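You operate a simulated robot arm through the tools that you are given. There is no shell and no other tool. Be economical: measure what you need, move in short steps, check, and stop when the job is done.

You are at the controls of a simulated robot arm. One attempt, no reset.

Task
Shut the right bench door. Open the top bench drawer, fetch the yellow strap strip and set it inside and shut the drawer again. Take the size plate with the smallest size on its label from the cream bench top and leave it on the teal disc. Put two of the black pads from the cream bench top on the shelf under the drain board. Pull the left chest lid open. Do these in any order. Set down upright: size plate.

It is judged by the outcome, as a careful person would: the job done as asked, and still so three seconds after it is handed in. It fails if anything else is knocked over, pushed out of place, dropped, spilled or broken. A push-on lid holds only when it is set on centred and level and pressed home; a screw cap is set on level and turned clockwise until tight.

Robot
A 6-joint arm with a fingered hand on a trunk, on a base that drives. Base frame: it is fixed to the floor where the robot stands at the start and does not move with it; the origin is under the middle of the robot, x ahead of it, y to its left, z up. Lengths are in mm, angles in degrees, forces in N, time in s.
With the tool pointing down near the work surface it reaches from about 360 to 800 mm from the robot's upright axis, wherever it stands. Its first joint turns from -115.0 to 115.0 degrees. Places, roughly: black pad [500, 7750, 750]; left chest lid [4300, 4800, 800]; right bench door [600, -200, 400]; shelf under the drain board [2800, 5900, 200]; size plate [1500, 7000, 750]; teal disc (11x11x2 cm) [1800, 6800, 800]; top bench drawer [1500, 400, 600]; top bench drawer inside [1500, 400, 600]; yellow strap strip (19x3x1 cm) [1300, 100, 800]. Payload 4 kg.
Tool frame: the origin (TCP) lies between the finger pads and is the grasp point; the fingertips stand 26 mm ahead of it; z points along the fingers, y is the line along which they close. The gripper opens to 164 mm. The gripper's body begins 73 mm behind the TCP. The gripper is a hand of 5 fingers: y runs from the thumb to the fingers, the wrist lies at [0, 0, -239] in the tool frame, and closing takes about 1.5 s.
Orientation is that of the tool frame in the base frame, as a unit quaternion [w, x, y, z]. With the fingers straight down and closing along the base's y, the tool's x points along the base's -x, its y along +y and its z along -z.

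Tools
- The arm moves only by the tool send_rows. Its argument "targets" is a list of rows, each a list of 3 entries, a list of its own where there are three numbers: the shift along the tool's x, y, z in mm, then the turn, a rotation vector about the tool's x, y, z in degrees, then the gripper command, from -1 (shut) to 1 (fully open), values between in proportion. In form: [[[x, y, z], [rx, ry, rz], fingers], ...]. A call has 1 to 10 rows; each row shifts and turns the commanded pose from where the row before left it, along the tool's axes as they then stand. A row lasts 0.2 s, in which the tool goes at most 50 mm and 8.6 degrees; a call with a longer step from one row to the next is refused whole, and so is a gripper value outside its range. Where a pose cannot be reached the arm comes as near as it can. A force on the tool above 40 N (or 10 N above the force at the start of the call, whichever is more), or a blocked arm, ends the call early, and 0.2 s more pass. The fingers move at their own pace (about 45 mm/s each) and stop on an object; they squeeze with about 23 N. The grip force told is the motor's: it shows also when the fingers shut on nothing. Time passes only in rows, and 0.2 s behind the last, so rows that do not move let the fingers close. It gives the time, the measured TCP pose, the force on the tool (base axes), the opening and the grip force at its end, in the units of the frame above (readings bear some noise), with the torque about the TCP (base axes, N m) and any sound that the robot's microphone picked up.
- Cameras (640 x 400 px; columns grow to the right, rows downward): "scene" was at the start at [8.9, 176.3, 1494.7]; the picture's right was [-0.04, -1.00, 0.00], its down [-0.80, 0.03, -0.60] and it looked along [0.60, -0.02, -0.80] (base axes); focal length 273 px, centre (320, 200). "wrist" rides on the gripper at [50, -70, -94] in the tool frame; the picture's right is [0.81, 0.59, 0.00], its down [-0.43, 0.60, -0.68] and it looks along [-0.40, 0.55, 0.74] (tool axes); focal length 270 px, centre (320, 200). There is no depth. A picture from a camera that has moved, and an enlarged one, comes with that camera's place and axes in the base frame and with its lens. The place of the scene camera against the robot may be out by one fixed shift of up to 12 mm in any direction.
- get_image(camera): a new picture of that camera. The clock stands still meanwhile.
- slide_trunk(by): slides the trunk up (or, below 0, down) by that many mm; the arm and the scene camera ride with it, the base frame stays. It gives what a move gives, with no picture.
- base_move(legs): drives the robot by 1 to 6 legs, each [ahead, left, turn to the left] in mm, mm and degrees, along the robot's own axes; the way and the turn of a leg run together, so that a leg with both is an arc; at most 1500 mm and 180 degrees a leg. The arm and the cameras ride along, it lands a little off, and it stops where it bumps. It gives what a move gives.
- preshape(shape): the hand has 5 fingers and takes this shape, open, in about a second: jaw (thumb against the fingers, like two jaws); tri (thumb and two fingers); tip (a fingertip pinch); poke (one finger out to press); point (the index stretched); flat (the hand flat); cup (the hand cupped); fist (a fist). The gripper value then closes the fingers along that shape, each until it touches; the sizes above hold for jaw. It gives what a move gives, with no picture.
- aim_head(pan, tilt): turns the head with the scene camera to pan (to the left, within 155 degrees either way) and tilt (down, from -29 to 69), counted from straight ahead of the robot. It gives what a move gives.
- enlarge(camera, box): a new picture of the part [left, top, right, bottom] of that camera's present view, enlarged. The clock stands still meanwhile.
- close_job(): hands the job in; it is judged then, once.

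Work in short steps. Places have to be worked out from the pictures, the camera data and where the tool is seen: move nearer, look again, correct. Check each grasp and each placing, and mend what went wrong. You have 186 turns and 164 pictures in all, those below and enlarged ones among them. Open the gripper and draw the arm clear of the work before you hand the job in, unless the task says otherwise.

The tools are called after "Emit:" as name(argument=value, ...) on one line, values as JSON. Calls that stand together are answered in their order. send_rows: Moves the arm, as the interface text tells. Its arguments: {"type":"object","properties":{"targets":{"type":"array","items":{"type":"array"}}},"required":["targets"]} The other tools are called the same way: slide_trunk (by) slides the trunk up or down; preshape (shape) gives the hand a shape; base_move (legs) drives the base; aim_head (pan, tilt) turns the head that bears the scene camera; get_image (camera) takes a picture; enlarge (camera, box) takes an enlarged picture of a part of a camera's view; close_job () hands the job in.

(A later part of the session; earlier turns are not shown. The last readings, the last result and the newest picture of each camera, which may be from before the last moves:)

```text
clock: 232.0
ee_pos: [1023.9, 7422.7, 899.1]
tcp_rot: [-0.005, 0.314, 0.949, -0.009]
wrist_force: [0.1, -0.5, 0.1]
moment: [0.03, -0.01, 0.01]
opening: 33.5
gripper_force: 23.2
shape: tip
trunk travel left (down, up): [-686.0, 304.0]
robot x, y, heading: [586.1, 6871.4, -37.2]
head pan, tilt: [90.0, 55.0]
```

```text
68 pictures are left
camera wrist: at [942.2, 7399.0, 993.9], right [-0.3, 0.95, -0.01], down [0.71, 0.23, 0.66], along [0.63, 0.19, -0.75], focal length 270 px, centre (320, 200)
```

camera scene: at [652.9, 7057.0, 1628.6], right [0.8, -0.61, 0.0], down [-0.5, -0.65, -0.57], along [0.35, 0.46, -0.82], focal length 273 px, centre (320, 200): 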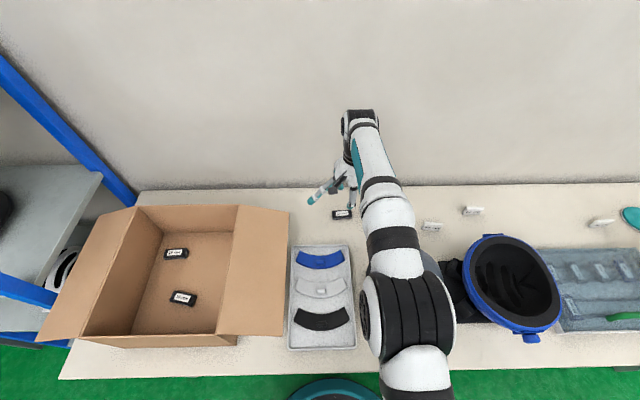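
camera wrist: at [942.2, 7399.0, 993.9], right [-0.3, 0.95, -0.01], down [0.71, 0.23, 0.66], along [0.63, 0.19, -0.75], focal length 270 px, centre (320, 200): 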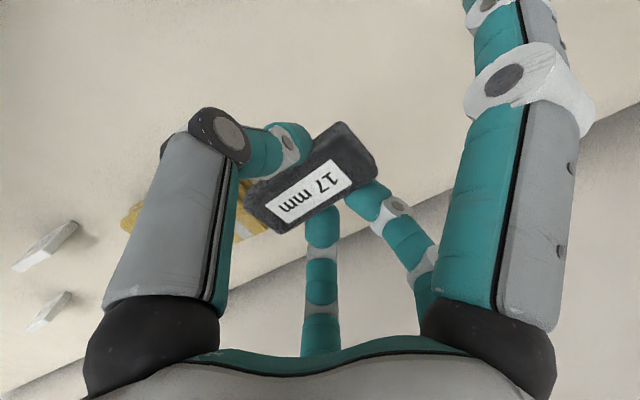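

Pad is firmly held. Raise, back away from the bench, and drive along to the drain board.

Emit:
slide_trunk(by=250)

Emit:
base_move(legs=[[0, -550, 0], [1200, 0, 0], [850, 0, 0]])

Emit:
aim_head(pan=85, tilt=40)

Emit:
get_image(camera="scene")

```text
clock: 234.6
ee_pos: [1024.5, 7423.4, 1147.2]
tcp_rot: [-0.005, 0.314, 0.949, -0.008]
wrist_force: [-0.3, -0.4, -0.7]
moment: [0.0, -0.03, -0.02]
opening: 33.4
gripper_force: 22.9
shape: tip
trunk travel left (down, up): [-936.0, 54.0]
robot x, y, heading: [586.5, 6869.0, -37.2]
head pan, tilt: [90.0, 55.0]
```

```text
clock: 247.6
ee_pos: [2334.7, 5748.7, 1148.5]
tcp_rot: [-0.006, 0.309, 0.951, -0.009]
wrist_force: [0.6, -0.4, -0.3]
moment: [0.01, 0.0, 0.02]
opening: 33.7
gripper_force: 22.6
shape: tip
trunk travel left (down, up): [-936.0, 54.0]
robot x, y, heading: [1902.3, 5192.6, -36.7]
head pan, tilt: [90.0, 55.0]
```

```text
clock: 248.4
ee_pos: [2335.5, 5748.8, 1148.3]
tcp_rot: [-0.006, 0.308, 0.951, -0.009]
wrist_force: [-0.3, 0.6, -0.4]
moment: [-0.03, 0.01, -0.01]
opening: 33.4
gripper_force: 23.5
shape: tip
trunk travel left (down, up): [-936.0, 54.0]
robot x, y, heading: [1901.7, 5193.5, -36.5]
head pan, tilt: [85.0, 40.0]
```

```text
67 pictures are left
camera scene: at [2017.3, 5432.7, 1899.1], right [0.75, -0.66, 0.0], down [-0.43, -0.48, -0.77], along [0.51, 0.57, -0.64], focal length 273 px, centre (320, 200)
```

scene: 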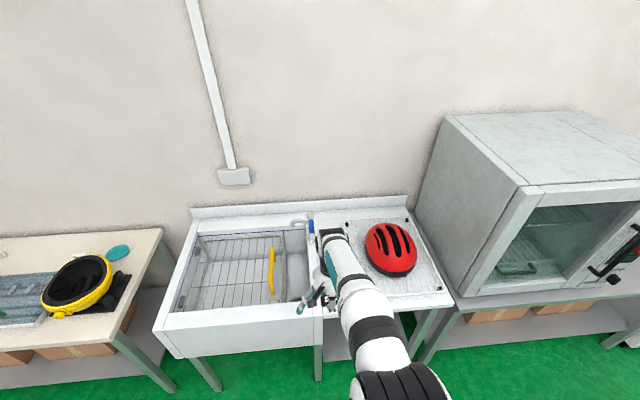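

Drain board spans n −1520…−1043 with its front at l≈6115. Align in front of it, retract the arm to ~470 mm reach, and lower the trunk to look under.

Emit:
send_rows(targets=[[[0, -40, 0], [0, 0, 0], -1], [[0, -40, 0], [0, 0, 0], -1], [[0, -40, 0], [0, 0, 0], -1], [[0, -40, 0], [0, 0, 0], -1], [[0, -40, 0], [0, 0, 0], -1], [[0, -34, 0], [0, 0, 0], -1]])

Emit:
base_move(legs=[[270, 0, -0.5]])

Emit:
slide_trunk(by=-400)

Emit:
aim_head(pan=90, tilt=35)

Emit:
get_image(camera="scene")

```text
clock: 249.8
ee_pos: [2199.6, 5558.9, 1152.5]
tcp_rot: [-0.005, 0.309, 0.951, -0.008]
wrist_force: [0.3, 0.5, -0.4]
moment: [0.0, 0.02, -0.01]
opening: 33.6
gripper_force: 22.6
shape: tip
trunk travel left (down, up): [-936.0, 54.0]
robot x, y, heading: [1903.8, 5188.0, -36.6]
head pan, tilt: [85.0, 40.0]
```

```text
clock: 251.7
ee_pos: [2419.1, 5395.7, 1152.0]
tcp_rot: [-0.007, 0.312, 0.95, -0.008]
wrist_force: [0.5, -0.3, 0.2]
moment: [0.02, 0.04, 0.03]
opening: 33.3
gripper_force: 22.9
shape: tip
trunk travel left (down, up): [-936.0, 54.0]
robot x, y, heading: [2119.7, 5027.7, -37.0]
head pan, tilt: [85.0, 40.0]
```

```text
clock: 255.5
ee_pos: [2419.0, 5394.5, 752.1]
tcp_rot: [-0.006, 0.312, 0.95, -0.008]
wrist_force: [0.4, 0.2, -0.7]
moment: [-0.03, -0.02, -0.02]
opening: 33.3
gripper_force: 22.9
shape: tip
trunk travel left (down, up): [-536.0, 454.0]
robot x, y, heading: [2117.6, 5030.0, -37.1]
head pan, tilt: [85.0, 40.0]
```

```text
clock: 256.2
ee_pos: [2418.8, 5396.2, 750.8]
tcp_rot: [-0.005, 0.312, 0.95, -0.008]
wrist_force: [-0.5, 0.4, -0.4]
moment: [0.01, 0.0, -0.02]
opening: 33.3
gripper_force: 23.2
shape: tip
trunk travel left (down, up): [-536.0, 454.0]
robot x, y, heading: [2121.3, 5030.9, -36.9]
head pan, tilt: [90.0, 35.0]
```

```text
66 pictures are left
camera scene: at [2231.9, 5276.5, 1506.7], right [0.8, -0.6, 0.0], down [-0.35, -0.46, -0.82], along [0.49, 0.65, -0.57], focal length 273 px, centre (320, 200)
```

scene: 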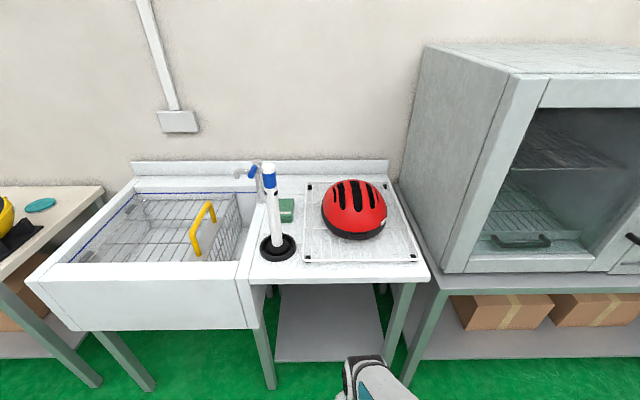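

Shelf: z≈200, front l≈6160, n −1580…−1090, clear. Lower the trunk to TCP z≈300 in front of the board, then view.

Emit:
slide_trunk(by=-400)

Emit:
slide_trunk(by=-50)

Emit:
get_image(camera="scene")

Emit:
get_image(camera="wrist")

```text
clock: 260.0
ee_pos: [2418.0, 5395.0, 351.8]
tcp_rot: [-0.005, 0.312, 0.95, -0.008]
wrist_force: [-0.1, 0.5, -0.3]
moment: [0.03, -0.01, -0.01]
opening: 33.2
gripper_force: 23.2
shape: tip
trunk travel left (down, up): [-136.0, 854.0]
robot x, y, heading: [2118.7, 5027.3, -37.1]
head pan, tilt: [90.0, 35.0]
```

```text
clock: 260.9
ee_pos: [2419.1, 5395.6, 301.9]
tcp_rot: [-0.006, 0.312, 0.95, -0.008]
wrist_force: [0.2, 0.6, 0.2]
moment: [0.03, -0.02, 0.03]
opening: 33.3
gripper_force: 23.0
shape: tip
trunk travel left (down, up): [-86.0, 904.0]
robot x, y, heading: [2122.3, 5028.5, -37.1]
head pan, tilt: [90.0, 35.0]
```

```text
65 pictures are left
camera scene: at [2231.8, 5276.5, 1056.8], right [0.8, -0.6, 0.0], down [-0.35, -0.46, -0.82], along [0.49, 0.65, -0.57], focal length 273 px, centre (320, 200)
```

scene: 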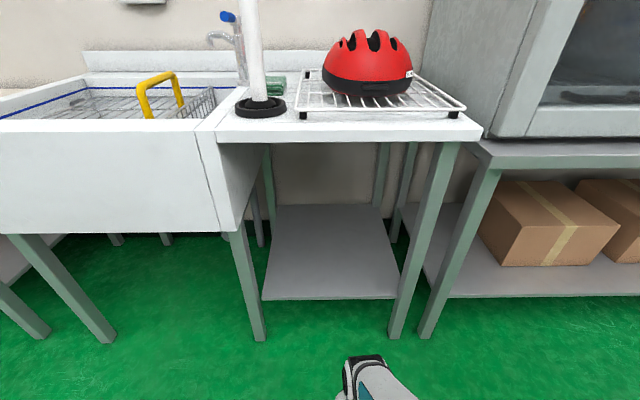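

```text
64 pictures are left
camera wrist: at [2337.8, 5370.8, 397.5], right [-0.3, 0.95, -0.01], down [0.71, 0.23, 0.66], along [0.63, 0.2, -0.75], focal length 270 px, centre (320, 200)
```

wrist: 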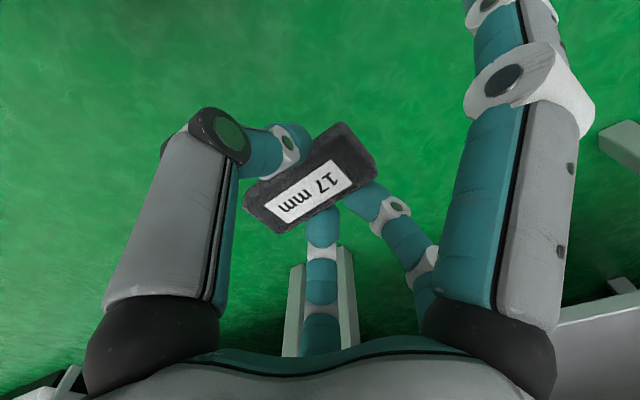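

The hand is in line, well below the board. Drive sideways so the hand goes over the shelf.

Emit:
base_move(legs=[[-70, 0, 0], [0, 250, 0]])

Emit:
base_move(legs=[[0, 240, 0]])

Emit:
aim_head(pan=90, tilt=60)

Emit:
get_image(camera="scene")

Emit:
get_image(camera="wrist")

```text
clock: 263.4
ee_pos: [2514.8, 5638.1, 302.3]
tcp_rot: [-0.005, 0.312, 0.95, -0.007]
wrist_force: [0.2, 0.8, 0.4]
moment: [0.01, 0.0, 0.0]
opening: 33.3
gripper_force: 22.9
shape: tip
trunk travel left (down, up): [-86.0, 904.0]
robot x, y, heading: [2216.1, 5269.7, -37.1]
head pan, tilt: [90.0, 35.0]
```

```text
clock: 265.2
ee_pos: [2661.6, 5831.6, 301.8]
tcp_rot: [-0.006, 0.312, 0.95, -0.008]
wrist_force: [-0.1, -0.4, -0.4]
moment: [-0.01, 0.0, 0.01]
opening: 33.3
gripper_force: 22.3
shape: tip
trunk travel left (down, up): [-86.0, 904.0]
robot x, y, heading: [2361.4, 5464.4, -36.9]
head pan, tilt: [90.0, 35.0]
```

```text
clock: 266.1
ee_pos: [2661.1, 5831.9, 302.1]
tcp_rot: [-0.004, 0.313, 0.95, -0.008]
wrist_force: [-0.4, -0.8, -0.2]
moment: [0.0, 0.03, 0.01]
opening: 33.5
gripper_force: 22.5
shape: tip
trunk travel left (down, up): [-86.0, 904.0]
robot x, y, heading: [2363.4, 5465.0, -36.9]
head pan, tilt: [90.0, 60.0]
```

```text
63 pictures are left
camera scene: at [2461.1, 5695.5, 1022.5], right [0.8, -0.6, 0.0], down [-0.52, -0.69, -0.5], along [0.3, 0.4, -0.87], focal length 273 px, centre (320, 200)
```

scene: 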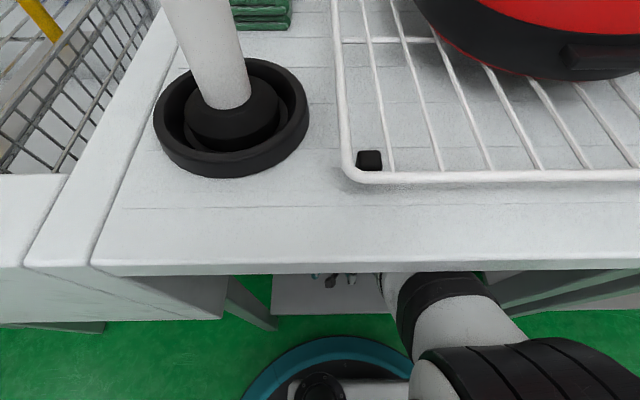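

```text
62 pictures are left
camera wrist: at [2579.9, 5806.7, 397.5], right [-0.3, 0.95, -0.01], down [0.71, 0.23, 0.66], along [0.63, 0.2, -0.75], focal length 270 px, centre (320, 200)
```

wrist: 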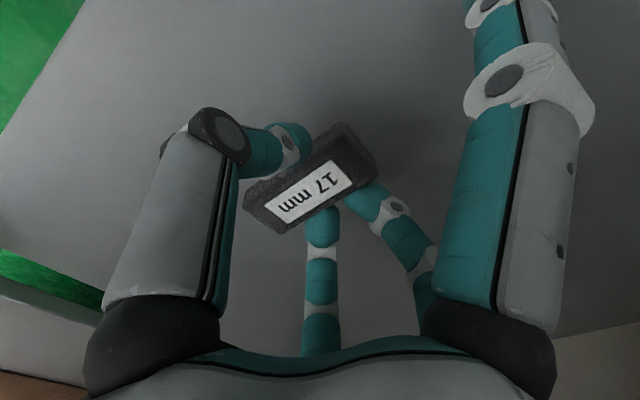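

Hand is over the shelf. Lower gently until contact.

Emit:
send_rows(targets=[[[0, 0, 15], [0, 0, 0], -1], [[0, 0, 6], [0, 0, 0], -1], [[0, 0, 5], [0, 0, 0], -1], [[0, 0, 5], [0, 0, 0], -1], [[0, 0, 5], [0, 0, 0], -1], [[0, 0, 5], [0, 0, 0], -1], [[0, 0, 5], [0, 0, 0], -1], [[0, 0, 5], [0, 0, 0], -1], [[0, 0, 5], [0, 0, 0], -1], [[0, 0, 5], [0, 0, 0], -1]])

```text
clock: 267.1
ee_pos: [2661.8, 5832.9, 275.8]
tcp_rot: [-0.006, 0.312, 0.95, -0.004]
wrist_force: [-5.6, -7.9, 26.2]
moment: [-0.41, 0.34, 0.05]
opening: 35.4
gripper_force: 22.7
shape: tip
trunk travel left (down, up): [-86.0, 904.0]
robot x, y, heading: [2360.5, 5465.4, -37.1]
head pan, tilt: [90.0, 60.0]
stopped in row 5: the force on the tool passed its limit at 47 N (the readings are from after the stop); the commanded pose is now the measured one
```

On the shelf. Ease up 3 mm and open slightly, then check.

Emit:
send_rows(targets=[[[0, 0, -3], [0, 0, 0], -1], [[0, 0, 0], [0, 0, 0], -0.2], [[0, 0, 0], [0, 0, 0], -0.2], [[0, 0, 0], [0, 0, 0], -0.2], [[0, 0, -10], [0, 0, 0], -0.2], [[0, 0, -20], [0, 0, 0], -0.2], [[0, 0, -20], [0, 0, 0], -0.2]])

Emit:
get_image(camera="wrist")

```text
clock: 268.7
ee_pos: [2660.4, 5830.1, 321.8]
tcp_rot: [-0.006, 0.313, 0.95, -0.011]
wrist_force: [0.0, -0.2, 0.0]
moment: [-0.02, 0.0, 0.01]
opening: 65.6
gripper_force: 0.1
shape: tip
trunk travel left (down, up): [-86.0, 904.0]
robot x, y, heading: [2359.0, 5466.5, -37.0]
head pan, tilt: [90.0, 60.0]
```

```text
61 pictures are left
camera wrist: at [2580.5, 5806.5, 417.8], right [-0.3, 0.95, -0.01], down [0.71, 0.23, 0.66], along [0.63, 0.19, -0.75], focal length 270 px, centre (320, 200)
```

wrist: 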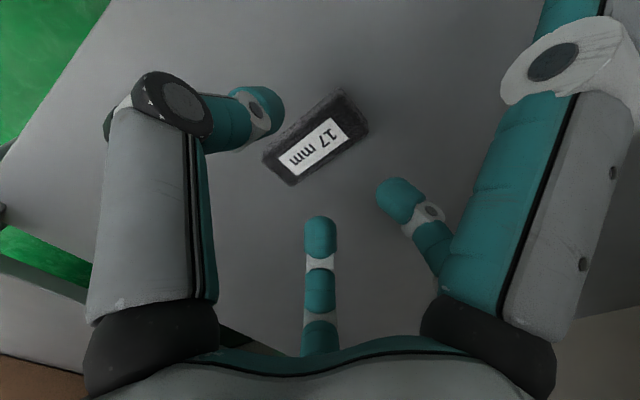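

Pad is on the shelf. Back out, raise, and drive back to the size plates.

Emit:
base_move(legs=[[0, -500, 0]])

Emit:
slide_trunk(by=400)

Emit:
slide_trunk(by=400)

Emit:
base_move(legs=[[-1350, 0, 0]])

Emit:
get_image(camera="scene")

```text
clock: 271.7
ee_pos: [2356.3, 5423.4, 326.7]
tcp_rot: [-0.006, 0.317, 0.948, -0.006]
wrist_force: [0.2, 1.6, 0.0]
moment: [0.03, -0.03, -0.01]
opening: 65.4
gripper_force: 0.0
shape: tip
trunk travel left (down, up): [-86.0, 904.0]
robot x, y, heading: [2052.9, 5058.3, -38.0]
head pan, tilt: [90.0, 60.0]
```

```text
clock: 275.6
ee_pos: [2355.4, 5423.5, 727.0]
tcp_rot: [-0.006, 0.316, 0.949, -0.007]
wrist_force: [-0.4, -0.2, 0.3]
moment: [0.01, -0.01, -0.03]
opening: 65.4
gripper_force: 0.0
shape: tip
trunk travel left (down, up): [-486.0, 504.0]
robot x, y, heading: [2051.6, 5054.8, -37.7]
head pan, tilt: [90.0, 60.0]
```

```text
clock: 279.4
ee_pos: [2356.1, 5423.4, 1127.2]
tcp_rot: [-0.006, 0.316, 0.949, -0.007]
wrist_force: [-0.2, 0.2, 0.2]
moment: [0.02, 0.0, -0.02]
opening: 65.3
gripper_force: 0.1
shape: tip
trunk travel left (down, up): [-886.0, 104.0]
robot x, y, heading: [2054.2, 5057.6, -37.7]
head pan, tilt: [90.0, 60.0]
```

```text
clock: 286.2
ee_pos: [1283.0, 6254.3, 1127.1]
tcp_rot: [-0.005, 0.321, 0.947, -0.007]
wrist_force: [-0.2, 0.4, -0.3]
moment: [0.01, 0.0, -0.01]
opening: 65.2
gripper_force: 0.1
shape: tip
trunk travel left (down, up): [-886.0, 104.0]
robot x, y, heading: [977.4, 5889.3, -37.9]
head pan, tilt: [90.0, 60.0]
```

```text
60 pictures are left
camera scene: at [1080.4, 6118.7, 1822.5], right [0.79, -0.61, 0.0], down [-0.53, -0.68, -0.5], along [0.31, 0.39, -0.87], focal length 273 px, centre (320, 200)
```

scene: 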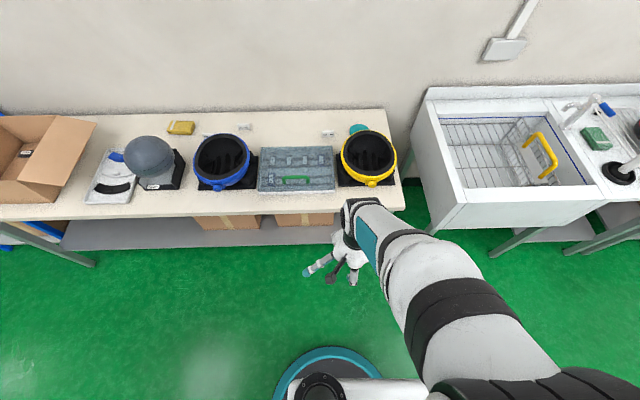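

Aligned in front of the 52 cm plate. Drive toward the bench and extend over it.

Emit:
base_move(legs=[[0, 545, 0.9]])

Emit:
send_rows(targets=[[[3, 35, 20], [0, 0, 0], -0.3], [[3, 35, 20], [0, 0, 0], -0.3], [[3, 35, 25], [0, 0, 0], -0.3], [[3, 35, 25], [0, 0, 0], -0.3], [[3, 35, 25], [0, 0, 0], -0.3]])

Emit:
get_image(camera="wrist")

Emit:
get_image(camera="scene")

```text
clock: 289.3
ee_pos: [1605.2, 6679.1, 1125.2]
tcp_rot: [-0.006, 0.313, 0.95, -0.006]
wrist_force: [1.2, 0.7, -0.7]
moment: [-0.03, -0.01, 0.0]
opening: 65.3
gripper_force: 0.0
shape: tip
trunk travel left (down, up): [-886.0, 104.0]
robot x, y, heading: [1304.6, 6312.1, -37.1]
head pan, tilt: [90.0, 60.0]
```

```text
clock: 290.5
ee_pos: [1693.3, 6826.7, 1008.8]
tcp_rot: [-0.005, 0.313, 0.95, -0.007]
wrist_force: [0.5, 0.2, -0.6]
moment: [-0.02, -0.02, 0.0]
opening: 57.6
gripper_force: 0.1
shape: tip
trunk travel left (down, up): [-886.0, 104.0]
robot x, y, heading: [1306.2, 6314.1, -37.1]
head pan, tilt: [90.0, 60.0]
```

```text
59 pictures are left
camera wrist: at [1613.6, 6802.3, 1103.8], right [-0.3, 0.95, 0.0], down [0.71, 0.23, 0.67], along [0.64, 0.2, -0.75], focal length 270 px, centre (320, 200)
```

wrist: 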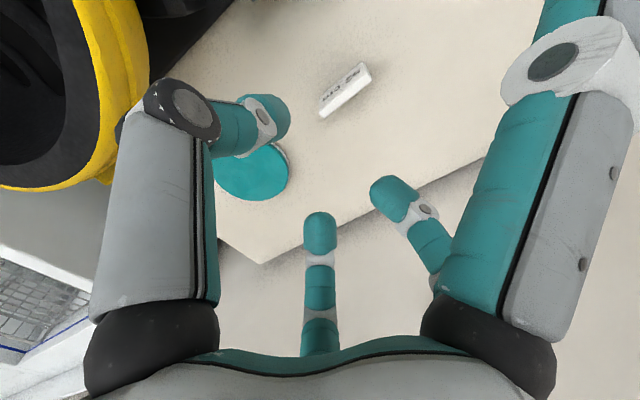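

```text
58 pictures are left
camera scene: at [1403.0, 6543.6, 1822.2], right [0.8, -0.6, 0.0], down [-0.52, -0.69, -0.5], along [0.3, 0.4, -0.87], focal length 273 px, centre (320, 200)
```

scene: 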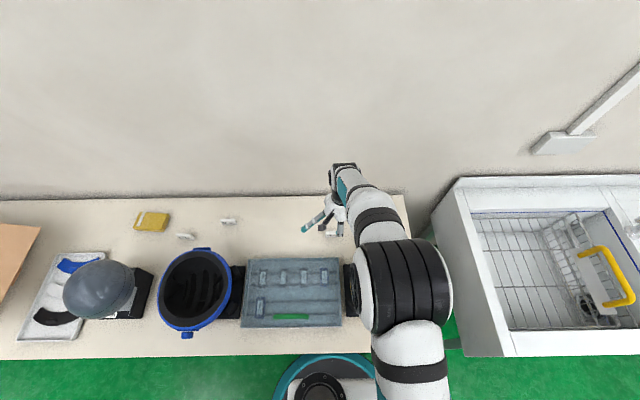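

Zoom on the plate in the wrist view.

Emit:
enlarge(camera="wrist", box=[290, 40, 400, 140])

Emit:
enlarge(camera="wrist", box=[200, 120, 320, 230])

```text
4.00 times, centred on (345, 90) of wrist
camera zoom: at [1613.6, 6802.3, 1103.8], right [-0.3, 0.95, 0.0], down [0.71, 0.23, 0.67], along [0.64, 0.2, -0.75], focal length 1081 px, centre (220, 640)
```

zoom: 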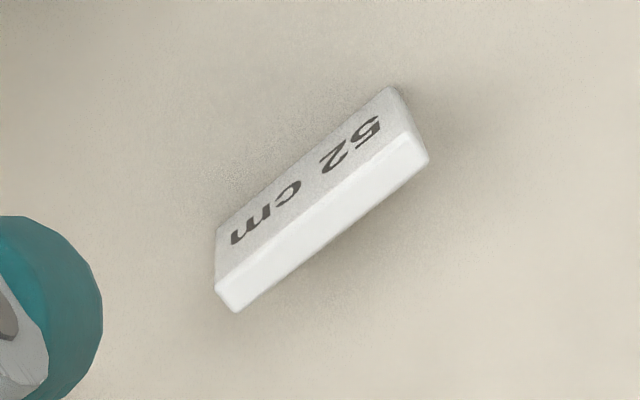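

```text
3.64 times, centred on (260, 175) of wrist
camera zoom: at [1613.6, 6802.3, 1103.8], right [-0.3, 0.95, 0.0], down [0.71, 0.23, 0.67], along [0.64, 0.2, -0.75], focal length 983 px, centre (538, 291)
```

zoom: 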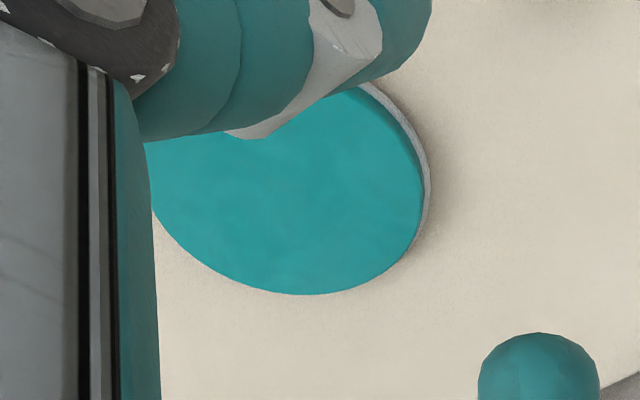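

Plate: centre n −2752, l 6508, along the bench, ~12 mm thick. Position over it and descend to just above the table.

Emit:
send_rows(targets=[[[8, 32, 0], [0, 0, 0], -0.35], [[0, 0, 40], [0, 0, 0], -0.35], [[0, 0, 40], [0, 0, 0], -0.35], [[0, 0, 35], [0, 0, 0], -0.35]])

Emit:
enlarge(camera="wrist", box=[200, 60, 480, 280])

```text
clock: 291.5
ee_pos: [1706.0, 6856.7, 895.8]
tcp_rot: [-0.006, 0.313, 0.95, -0.005]
wrist_force: [0.7, -0.1, 0.5]
moment: [0.04, 0.03, -0.04]
opening: 53.6
gripper_force: 0.1
shape: tip
trunk travel left (down, up): [-886.0, 104.0]
robot x, y, heading: [1299.1, 6308.9, -36.9]
head pan, tilt: [90.0, 60.0]
```

```text
1.82 times, centred on (340, 170) of wrist
camera zoom: at [1625.0, 6831.4, 990.8], right [-0.3, 0.95, 0.0], down [0.71, 0.23, 0.67], along [0.64, 0.2, -0.75], focal length 491 px, centre (284, 254)
```

zoom: 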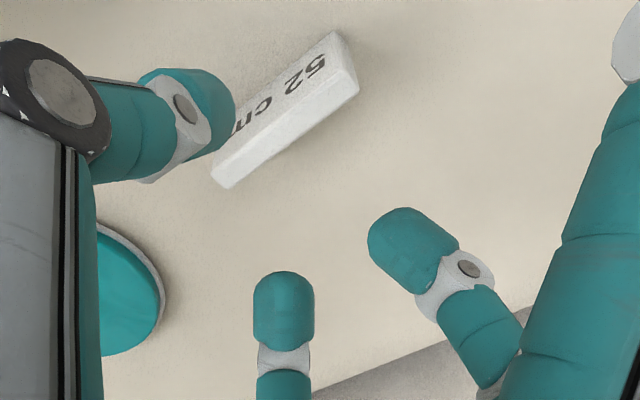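

Well centred. Continue down and check before closing.

Emit:
send_rows(targets=[[[0, 0, 25], [0, 0, 0], -0.35], [[0, 0, 20], [0, 0, 0], -0.35], [[0, 0, 12], [0, 0, 0], -0.35]])

Emit:
get_image(camera="wrist")

```text
clock: 292.3
ee_pos: [1706.2, 6854.9, 836.5]
tcp_rot: [-0.006, 0.313, 0.95, -0.006]
wrist_force: [0.3, 0.3, -0.5]
moment: [-0.01, 0.0, -0.02]
opening: 53.5
gripper_force: 0.2
shape: tip
trunk travel left (down, up): [-886.0, 104.0]
robot x, y, heading: [1302.3, 6313.9, -37.3]
head pan, tilt: [90.0, 60.0]
```

```text
54 pictures are left
camera wrist: at [1623.7, 6830.9, 931.4], right [-0.3, 0.95, 0.0], down [0.71, 0.23, 0.67], along [0.64, 0.2, -0.75], focal length 270 px, centre (320, 200)
```

wrist: 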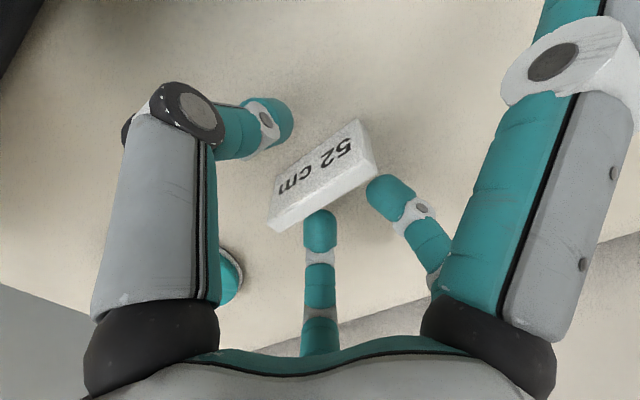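

Plate is between thumb and fingers. Close.

Emit:
send_rows(targets=[[[0, 0, 0], [0, 0, 0], -0.6], [[0, 0, 0], [0, 0, 0], -0.75], [[0, 0, 0], [0, 0, 0], -0.9], [[0, 0, 0], [0, 0, 0], -1], [[0, 0, 0], [0, 0, 0], -1], [[0, 0, 0], [0, 0, 0], -1]])

Emit:
send_rows(targets=[[[0, 0, -15], [0, 0, 0], -1], [[0, 0, -25], [0, 0, 0], -1], [[0, 0, -25], [0, 0, 0], -1], [[0, 0, 0], [0, 0, 0], -1]])

Emit:
get_image(camera="wrist")

Emit:
enlarge(camera="scene", box=[280, 150, 430, 300])

```text
clock: 293.7
ee_pos: [1705.2, 6854.4, 837.6]
tcp_rot: [-0.005, 0.313, 0.95, -0.006]
wrist_force: [0.0, -0.1, 0.3]
moment: [0.04, -0.01, 0.02]
opening: 7.5
gripper_force: 22.6
shape: tip
trunk travel left (down, up): [-886.0, 104.0]
robot x, y, heading: [1302.1, 6314.6, -37.3]
head pan, tilt: [90.0, 60.0]
```

```text
clock: 294.7
ee_pos: [1705.7, 6857.6, 901.2]
tcp_rot: [-0.006, 0.313, 0.95, -0.006]
wrist_force: [-1.1, -0.7, 0.1]
moment: [0.02, 0.01, 0.01]
opening: 7.7
gripper_force: 23.0
shape: tip
trunk travel left (down, up): [-886.0, 104.0]
robot x, y, heading: [1301.3, 6312.1, -37.3]
head pan, tilt: [90.0, 60.0]
```

```text
53 pictures are left
camera wrist: at [1624.0, 6831.7, 996.7], right [-0.3, 0.95, 0.0], down [0.71, 0.23, 0.67], along [0.64, 0.2, -0.75], focal length 270 px, centre (320, 200)
```

wrist: 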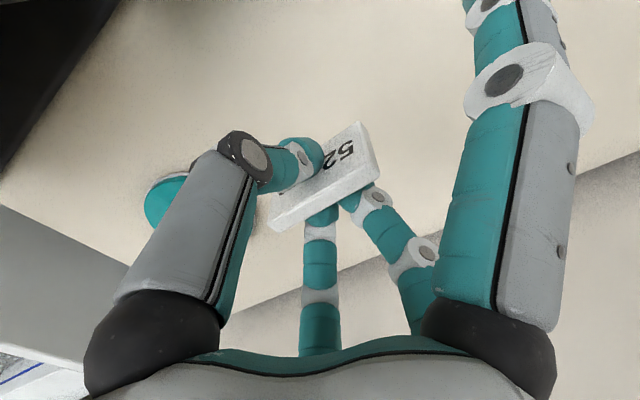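

```text
2.67 times, centred on (355, 225) of scene
camera zoom: at [1402.1, 6542.1, 1822.4], right [0.8, -0.6, 0.0], down [-0.52, -0.69, -0.5], along [0.3, 0.4, -0.87], focal length 727 px, centre (227, 133)
```

zoom: 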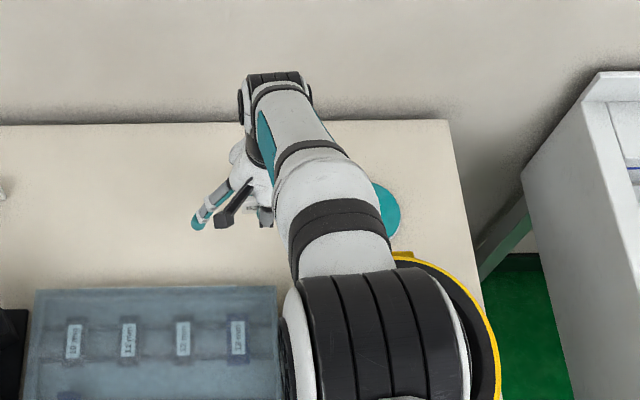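

Plate held upright. Raise a bit and move over the teal disc (n≈−2587, l≈6526).

Emit:
send_rows(targets=[[[0, 0, -40], [0, 0, 0], -1], [[-35, 4, 0], [0, 0, 0], -1], [[-35, 4, 0], [0, 0, 0], -1], [[-35, 4, 0], [0, 0, 0], -1], [[-30, 3, 0], [0, 0, 0], -1], [[-30, 3, 0], [0, 0, 0], -1], [[0, 0, 0], [0, 0, 0], -1]])

Emit:
get_image(camera="wrist")

Emit:
get_image(camera="scene")

```text
clock: 296.3
ee_pos: [1849.0, 6774.8, 940.2]
tcp_rot: [-0.005, 0.313, 0.95, -0.006]
wrist_force: [1.1, -0.3, 0.9]
moment: [0.0, -0.04, -0.03]
opening: 7.4
gripper_force: 23.0
shape: tip
trunk travel left (down, up): [-886.0, 104.0]
robot x, y, heading: [1301.7, 6314.3, -37.2]
head pan, tilt: [90.0, 60.0]
```

```text
51 pictures are left
camera wrist: at [1768.0, 6750.5, 1035.3], right [-0.3, 0.95, 0.0], down [0.71, 0.23, 0.67], along [0.64, 0.2, -0.75], focal length 270 px, centre (320, 200)
```

wrist: 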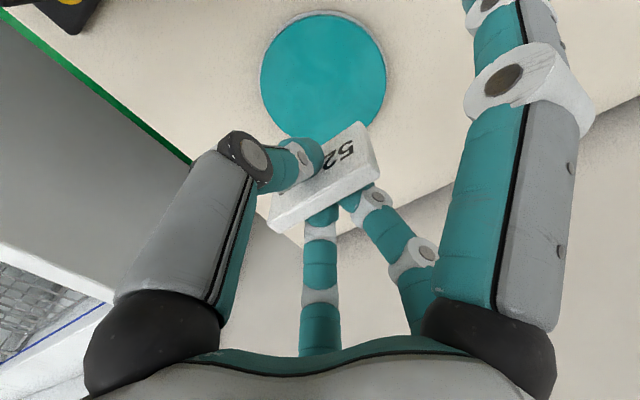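

```text
50 pictures are left
camera scene: at [1401.3, 6542.1, 1822.5], right [0.8, -0.6, 0.0], down [-0.52, -0.69, -0.5], along [0.3, 0.4, -0.87], focal length 273 px, centre (320, 200)
```

scene: 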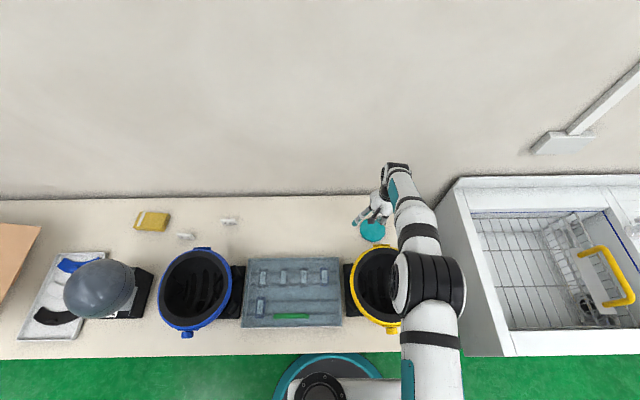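

Disc centre is at about n −2596, l 6519. Adjust by 7/−8 mm and descend toward it.

Emit:
send_rows(targets=[[[7, -8, 0], [0, 0, 0], -1], [[0, 0, 30], [0, 0, 0], -1], [[0, 0, 25], [0, 0, 0], -1], [[0, 0, 15], [0, 0, 0], -1]])

Emit:
get_image(camera="wrist")

Emit:
enlarge(camera="scene", box=[320, 160, 470, 310])

```text
clock: 297.3
ee_pos: [1837.7, 6771.6, 869.8]
tcp_rot: [-0.006, 0.313, 0.95, -0.006]
wrist_force: [0.0, 0.5, 0.3]
moment: [-0.02, 0.0, -0.03]
opening: 7.4
gripper_force: 23.0
shape: tip
trunk travel left (down, up): [-886.0, 104.0]
robot x, y, heading: [1299.4, 6307.4, -37.2]
head pan, tilt: [90.0, 60.0]
```

```text
49 pictures are left
camera wrist: at [1756.7, 6746.4, 966.4], right [-0.3, 0.95, 0.0], down [0.71, 0.23, 0.67], along [0.64, 0.2, -0.75], focal length 270 px, centre (320, 200)
```

wrist: 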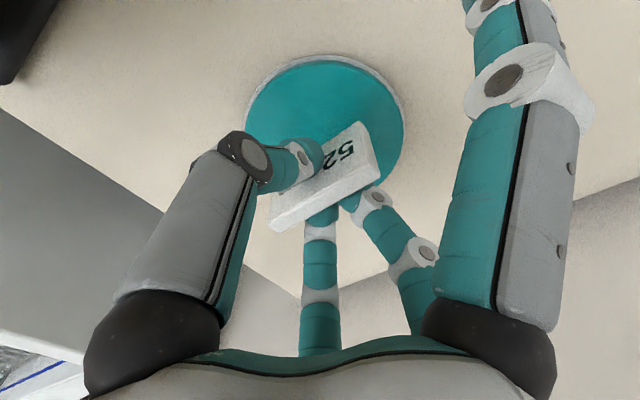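

```text
2.67 times, centred on (395, 235) of scene
camera zoom: at [1402.5, 6542.0, 1822.4], right [0.8, -0.6, 0.0], down [-0.52, -0.69, -0.5], along [0.3, 0.4, -0.87], focal length 727 px, centre (120, 107)
```

zoom: 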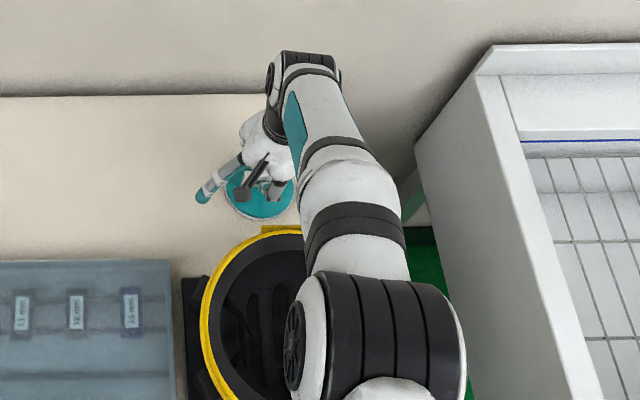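

Disc centre coincides with the TCP. Lower gently the last ~12 mm.

Emit:
send_rows(targets=[[[0, 0, 4], [0, 0, 0], -1], [[0, 0, 3], [0, 0, 0], -1], [[0, 0, 2], [0, 0, 0], -1], [[0, 0, 0], [0, 0, 0], -1]])

Emit:
send_rows(targets=[[[0, 0, 2], [0, 0, 0], -1], [[0, 0, 0], [0, 0, 0], -1]])

```text
clock: 298.3
ee_pos: [1837.8, 6771.0, 861.0]
tcp_rot: [-0.007, 0.314, 0.95, -0.006]
wrist_force: [0.2, -0.5, -0.8]
moment: [0.04, -0.03, -0.01]
opening: 7.7
gripper_force: 22.9
shape: tip
trunk travel left (down, up): [-886.0, 104.0]
robot x, y, heading: [1301.7, 6308.3, -37.2]
head pan, tilt: [90.0, 60.0]
```

```text
clock: 298.9
ee_pos: [1837.7, 6772.2, 859.1]
tcp_rot: [-0.006, 0.313, 0.95, -0.006]
wrist_force: [0.2, -0.2, 0.2]
moment: [0.04, 0.03, -0.03]
opening: 7.4
gripper_force: 23.3
shape: tip
trunk travel left (down, up): [-886.0, 104.0]
robot x, y, heading: [1302.7, 6308.2, -37.1]
head pan, tilt: [90.0, 60.0]
```

No contact yet; two more small steps.

Emit:
send_rows(targets=[[[0, 0, 1.5], [0, 0, 0], -1], [[0, 0, 0], [0, 0, 0], -1]])

Emit:
send_rows(targets=[[[0, 0, 1.5], [0, 0, 0], -1], [[0, 0, 0], [0, 0, 0], -1]])

Emit:
send_rows(targets=[[[0, 0, 1.5], [0, 0, 0], -1], [[0, 0, 0], [0, 0, 0], -1]])

```text
clock: 299.5
ee_pos: [1837.4, 6771.6, 858.6]
tcp_rot: [-0.006, 0.313, 0.95, -0.007]
wrist_force: [-0.3, -0.4, -0.1]
moment: [-0.03, 0.0, -0.02]
opening: 7.5
gripper_force: 23.4
shape: tip
trunk travel left (down, up): [-886.0, 104.0]
robot x, y, heading: [1302.6, 6308.1, -37.0]
head pan, tilt: [90.0, 60.0]
```

```text
clock: 300.1
ee_pos: [1838.9, 6769.8, 855.6]
tcp_rot: [-0.006, 0.312, 0.95, -0.007]
wrist_force: [0.2, 0.5, -0.2]
moment: [0.01, -0.01, -0.01]
opening: 7.4
gripper_force: 22.8
shape: tip
trunk travel left (down, up): [-886.0, 104.0]
robot x, y, heading: [1298.6, 6310.3, -37.3]
head pan, tilt: [90.0, 60.0]
```

```text
clock: 300.7
ee_pos: [1838.4, 6770.7, 854.6]
tcp_rot: [-0.006, 0.314, 0.949, -0.007]
wrist_force: [0.5, -0.4, -0.7]
moment: [-0.02, 0.01, -0.03]
opening: 7.6
gripper_force: 22.7
shape: tip
trunk travel left (down, up): [-886.0, 104.0]
robot x, y, heading: [1303.4, 6309.5, -37.1]
head pan, tilt: [90.0, 60.0]
```

Emit:
send_rows(targets=[[[0, 0, 1.5], [0, 0, 0], -1], [[0, 0, 1.5], [0, 0, 0], -1]])

Emit:
send_rows(targets=[[[0, 0, 1.5], [0, 0, 0], -1], [[0, 0, 1.5], [0, 0, 0], -1]])

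Emit:
get_image(camera="wrist")

```text
clock: 301.3
ee_pos: [1838.3, 6770.1, 851.0]
tcp_rot: [-0.005, 0.313, 0.95, -0.006]
wrist_force: [-0.3, -0.4, 0.5]
moment: [-0.03, -0.01, 0.0]
opening: 7.7
gripper_force: 23.2
shape: tip
trunk travel left (down, up): [-886.0, 104.0]
robot x, y, heading: [1300.8, 6309.9, -37.2]
head pan, tilt: [90.0, 60.0]
```

```text
clock: 301.9
ee_pos: [1837.3, 6770.6, 848.4]
tcp_rot: [-0.006, 0.314, 0.95, -0.006]
wrist_force: [-0.2, -0.2, 0.1]
moment: [-0.03, -0.02, -0.03]
opening: 7.3
gripper_force: 23.3
shape: tip
trunk travel left (down, up): [-886.0, 104.0]
robot x, y, heading: [1300.0, 6311.4, -37.2]
head pan, tilt: [90.0, 60.0]
```

```text
47 pictures are left
camera wrist: at [1756.7, 6745.6, 944.3], right [-0.3, 0.95, 0.0], down [0.71, 0.23, 0.67], along [0.64, 0.2, -0.75], focal length 270 px, centre (320, 200)
```

wrist: 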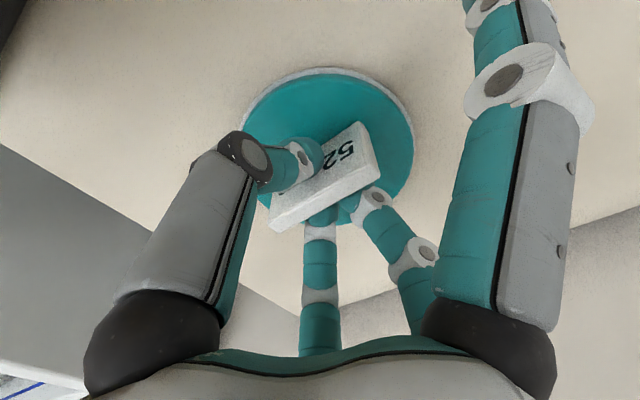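

Still no contact; keep lowering in 1.5 mm steps.

Emit:
send_rows(targets=[[[0, 0, 1.5], [0, 0, 0], -1], [[0, 0, 1.5], [0, 0, 0], -1]])

Emit:
send_rows(targets=[[[0, 0, 1.5], [0, 0, 0], -1], [[0, 0, 1.5], [0, 0, 0], -1]])

Emit:
send_rows(targets=[[[0, 0, 1.5], [0, 0, 0], -1], [[0, 0, 0], [0, 0, 0], -1]])

```text
clock: 302.5
ee_pos: [1838.3, 6771.4, 847.2]
tcp_rot: [-0.005, 0.313, 0.95, -0.005]
wrist_force: [0.1, -1.0, 9.5]
moment: [-0.03, 0.01, -0.01]
opening: 7.8
gripper_force: 23.3
shape: tip
trunk travel left (down, up): [-886.0, 104.0]
robot x, y, heading: [1304.2, 6310.9, -37.1]
head pan, tilt: [90.0, 60.0]
```

```text
clock: 303.1
ee_pos: [1837.5, 6769.9, 847.5]
tcp_rot: [-0.004, 0.313, 0.95, -0.004]
wrist_force: [1.3, 0.1, 25.8]
moment: [-0.03, 0.03, -0.02]
opening: 8.2
gripper_force: 22.6
shape: tip
trunk travel left (down, up): [-886.0, 104.0]
robot x, y, heading: [1303.0, 6310.9, -37.0]
head pan, tilt: [90.0, 60.0]
```

```text
clock: 303.7
ee_pos: [1838.6, 6771.3, 846.0]
tcp_rot: [-0.003, 0.313, 0.95, -0.003]
wrist_force: [1.5, -1.0, 36.1]
moment: [-0.03, -0.01, 0.04]
opening: 8.6
gripper_force: 22.9
shape: tip
trunk travel left (down, up): [-886.0, 104.0]
robot x, y, heading: [1301.2, 6306.8, -37.3]
head pan, tilt: [90.0, 60.0]
```

Contact at TCP z≈847. Ease up 5 mm to near zero force, then open slowly.

Emit:
send_rows(targets=[[[0, 0, -5], [0, 0, 0], -1], [[0, 0, 0], [0, 0, 0], -0.85], [[0, 0, 0], [0, 0, 0], -0.7], [[0, 0, 0], [0, 0, 0], -0.6], [[0, 0, 0], [0, 0, 0], -0.5], [[0, 0, 0], [0, 0, 0], -0.4], [[0, 0, 0], [0, 0, 0], -0.35]])

Emit:
get_image(camera="wrist")

```text
clock: 305.3
ee_pos: [1838.5, 6770.0, 845.7]
tcp_rot: [-0.005, 0.313, 0.95, -0.006]
wrist_force: [0.0, -0.5, -0.5]
moment: [0.03, 0.0, 0.01]
opening: 52.7
gripper_force: 0.0
shape: tip
trunk travel left (down, up): [-886.0, 104.0]
robot x, y, heading: [1303.2, 6310.9, -37.2]
head pan, tilt: [90.0, 60.0]
```

```text
46 pictures are left
camera wrist: at [1756.3, 6745.8, 941.1], right [-0.3, 0.95, 0.0], down [0.71, 0.23, 0.67], along [0.64, 0.2, -0.75], focal length 270 px, centre (320, 200)
```

wrist: 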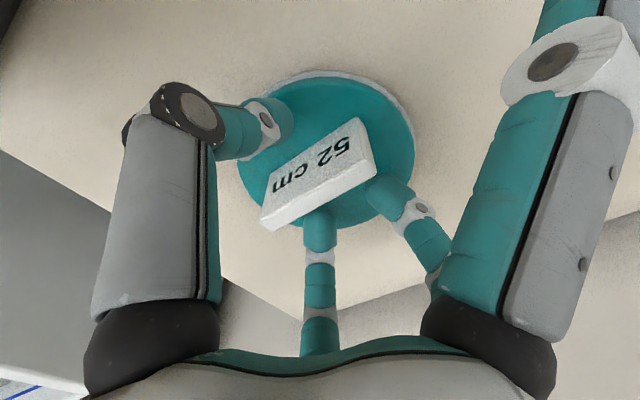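

Plate is released standing on the disc. Lift straight up and verify from above.

Emit:
send_rows(targets=[[[0, 0, -15], [0, 0, 0], -0.3], [[0, 0, -35], [0, 0, 0], -0.3], [[0, 0, -45], [0, 0, 0], -0.3], [[0, 0, -45], [0, 0, 0], -0.3], [[0, 0, -45], [0, 0, 0], -0.3]])

Emit:
enlarge(camera="wrist", box=[250, 0, 430, 160])

```text
clock: 306.5
ee_pos: [1839.1, 6771.5, 1032.3]
tcp_rot: [-0.006, 0.313, 0.95, -0.006]
wrist_force: [0.0, -0.5, -0.2]
moment: [0.02, -0.02, -0.02]
opening: 57.3
gripper_force: 0.1
shape: tip
trunk travel left (down, up): [-886.0, 104.0]
robot x, y, heading: [1302.7, 6308.4, -37.1]
head pan, tilt: [90.0, 60.0]
```

```text
2.50 times, centred on (340, 80) of wrist
camera zoom: at [1758.1, 6747.1, 1127.1], right [-0.3, 0.95, 0.0], down [0.71, 0.23, 0.67], along [0.64, 0.2, -0.75], focal length 676 px, centre (270, 500)
```

zoom: 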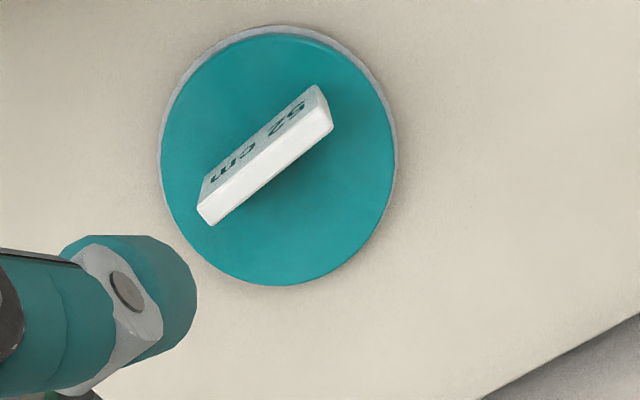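

The 52 cm plate stands centred on the disc. Next: the 16 mm pad in the carton (n≈−4117, l≈6272), gripping lengthwise so the hand fits. Raise, back off and travel there; retract and roll the hand 90°.

Emit:
slide_trunk(by=100)

Emit:
base_move(legs=[[0, -450, 0], [-1370, 0, 0]])

Emit:
send_rows(targets=[[[14, -40, 0], [0, 0, 0], 0], [[14, -40, 0], [0, 0, 0], 0], [[14, -40, 0], [0, 0, 0], 0], [[14, -40, 0], [0, 0, 0], 0], [[14, -40, 0], [0, 0, 0], 0], [[14, -30, 0], [0, 0, 0], 0]])

Emit:
send_rows(targets=[[[0, 0, 0], [0, 0, 8.5], 0], [[0, 0, 0], [0, 0, 8.5], 0], [[0, 0, 0], [0, 0, 8.5], 0], [[0, 0, 0], [0, 0, 8.5], 0], [[0, 0, 0], [0, 0, 8.5], 0], [[0, 0, 0], [0, 0, 8.5], 0], [[0, 0, 0], [0, 0, 8.5], 0], [[0, 0, 0], [0, 0, 8.5], 0], [[0, 0, 0], [0, 0, 8.5], 0], [[0, 0, 0], [0, 0, 8.5], 0]])

Emit:
get_image(camera="scene")

```text
clock: 307.8
ee_pos: [1840.7, 6773.5, 1131.0]
tcp_rot: [-0.006, 0.313, 0.95, -0.007]
wrist_force: [0.2, -0.1, 0.1]
moment: [0.01, 0.01, 0.0]
opening: 57.1
gripper_force: 0.0
shape: tip
trunk travel left (down, up): [-986.0, 4.0]
robot x, y, heading: [1301.9, 6309.8, -37.4]
head pan, tilt: [90.0, 60.0]
```

```text
clock: 317.1
ee_pos: [464.2, 7260.4, 1131.1]
tcp_rot: [-0.006, 0.315, 0.949, -0.007]
wrist_force: [0.2, 0.3, 0.7]
moment: [0.03, 0.01, -0.04]
opening: 57.3
gripper_force: 0.0
shape: tip
trunk travel left (down, up): [-986.0, 4.0]
robot x, y, heading: [-76.4, 6799.0, -37.5]
head pan, tilt: [90.0, 60.0]
```

```text
clock: 318.5
ee_pos: [258.3, 7123.6, 1135.1]
tcp_rot: [-0.005, 0.315, 0.949, -0.005]
wrist_force: [-0.2, 0.2, -0.1]
moment: [0.03, -0.01, 0.03]
opening: 81.6
gripper_force: 0.0
shape: tip
trunk travel left (down, up): [-986.0, 4.0]
robot x, y, heading: [-76.4, 6804.5, -37.4]
head pan, tilt: [90.0, 60.0]
```

```text
clock: 320.7
ee_pos: [259.3, 7125.2, 1135.8]
tcp_rot: [0.0, 0.874, 0.485, -0.008]
wrist_force: [0.8, 0.4, -0.5]
moment: [-0.02, 0.04, 0.02]
opening: 81.8
gripper_force: 0.0
shape: tip
trunk travel left (down, up): [-986.0, 4.0]
robot x, y, heading: [-76.8, 6802.9, -37.5]
head pan, tilt: [90.0, 60.0]
```

```text
44 pictures are left
camera scene: at [25.2, 7031.7, 1922.5], right [0.79, -0.61, 0.0], down [-0.53, -0.69, -0.5], along [0.3, 0.4, -0.87], focal length 273 px, centre (320, 200)
```

scene: 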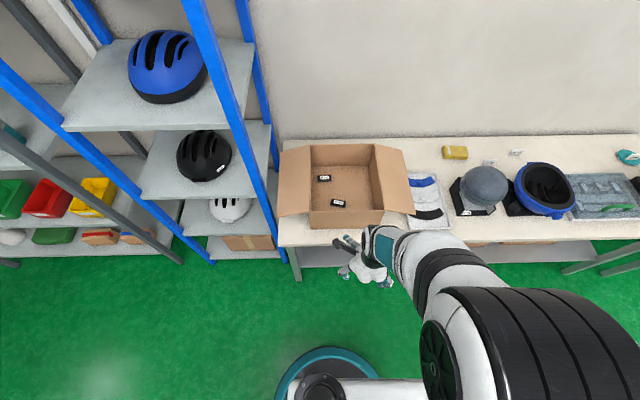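

Zoom in on the carton to plan the entry.

Emit:
enlarge(camera="scene", box=[270, 130, 430, 240])

```text
3.64 times, centred on (350, 185) of scene
camera zoom: at [25.2, 7031.7, 1922.5], right [0.79, -0.61, 0.0], down [-0.53, -0.69, -0.5], along [0.3, 0.4, -0.87], focal length 991 px, centre (211, 254)
```

zoom: 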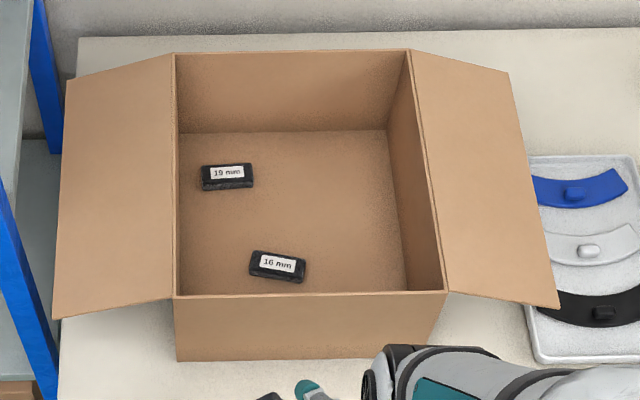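

16 mm pad: n −4108, l 6266, yawed ~12°; carton interior n −4237…−3942, l 6147…6490, rim z≈955. Align yaw, open to ~100 mm and drive over it.

Emit:
send_rows(targets=[[[0, 0, 0], [0, 0, 8.5], 0.22], [[0, 0, 0], [0, 0, 8.5], 0.22], [[0, 0, 0], [0, 0, 0], 0.22]])

Emit:
base_move(legs=[[-38, 0, 0.5], [0, 410, 0]])

Emit:
get_image(camera="wrist")

Emit:
get_image(camera="scene")

```text
clock: 321.5
ee_pos: [260.1, 7125.7, 1136.5]
tcp_rot: [0.002, 0.936, 0.351, -0.009]
wrist_force: [0.9, 0.4, 0.9]
moment: [0.0, -0.01, -0.01]
opening: 99.2
gripper_force: 0.0
shape: tip
trunk travel left (down, up): [-986.0, 4.0]
robot x, y, heading: [-75.2, 6802.1, -37.8]
head pan, tilt: [90.0, 60.0]
```

```text
clock: 324.5
ee_pos: [472.4, 7480.8, 1134.6]
tcp_rot: [0.0, 0.934, 0.356, -0.008]
wrist_force: [0.1, 0.4, -0.2]
moment: [-0.02, 0.06, 0.05]
opening: 99.6
gripper_force: 0.1
shape: tip
trunk travel left (down, up): [-986.0, 4.0]
robot x, y, heading: [137.5, 7149.9, -36.9]
head pan, tilt: [90.0, 60.0]
```

```text
42 pictures are left
camera wrist: at [464.5, 7567.7, 1228.6], right [0.99, 0.1, -0.01], down [0.08, -0.73, 0.68], along [0.06, -0.68, -0.73], focal length 270 px, centre (320, 200)
```

wrist: 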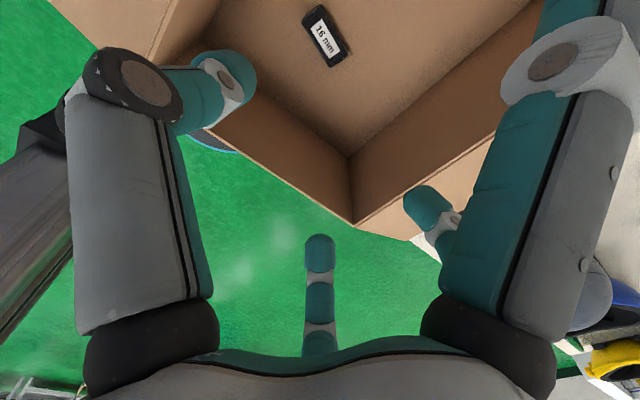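

```text
41 pictures are left
camera scene: at [238.8, 7384.7, 1922.4], right [0.8, -0.6, 0.0], down [-0.52, -0.69, -0.5], along [0.3, 0.4, -0.87], focal length 273 px, centre (320, 200)
```

scene: 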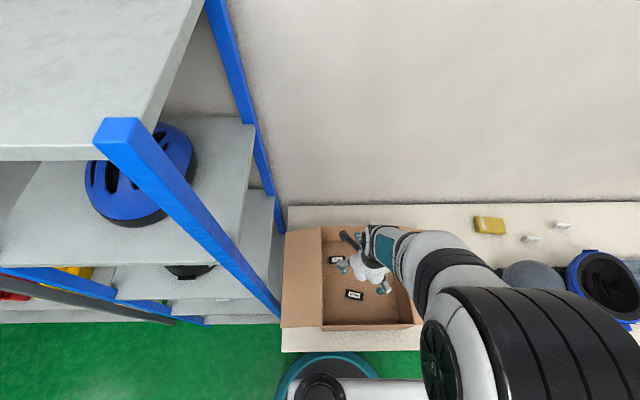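

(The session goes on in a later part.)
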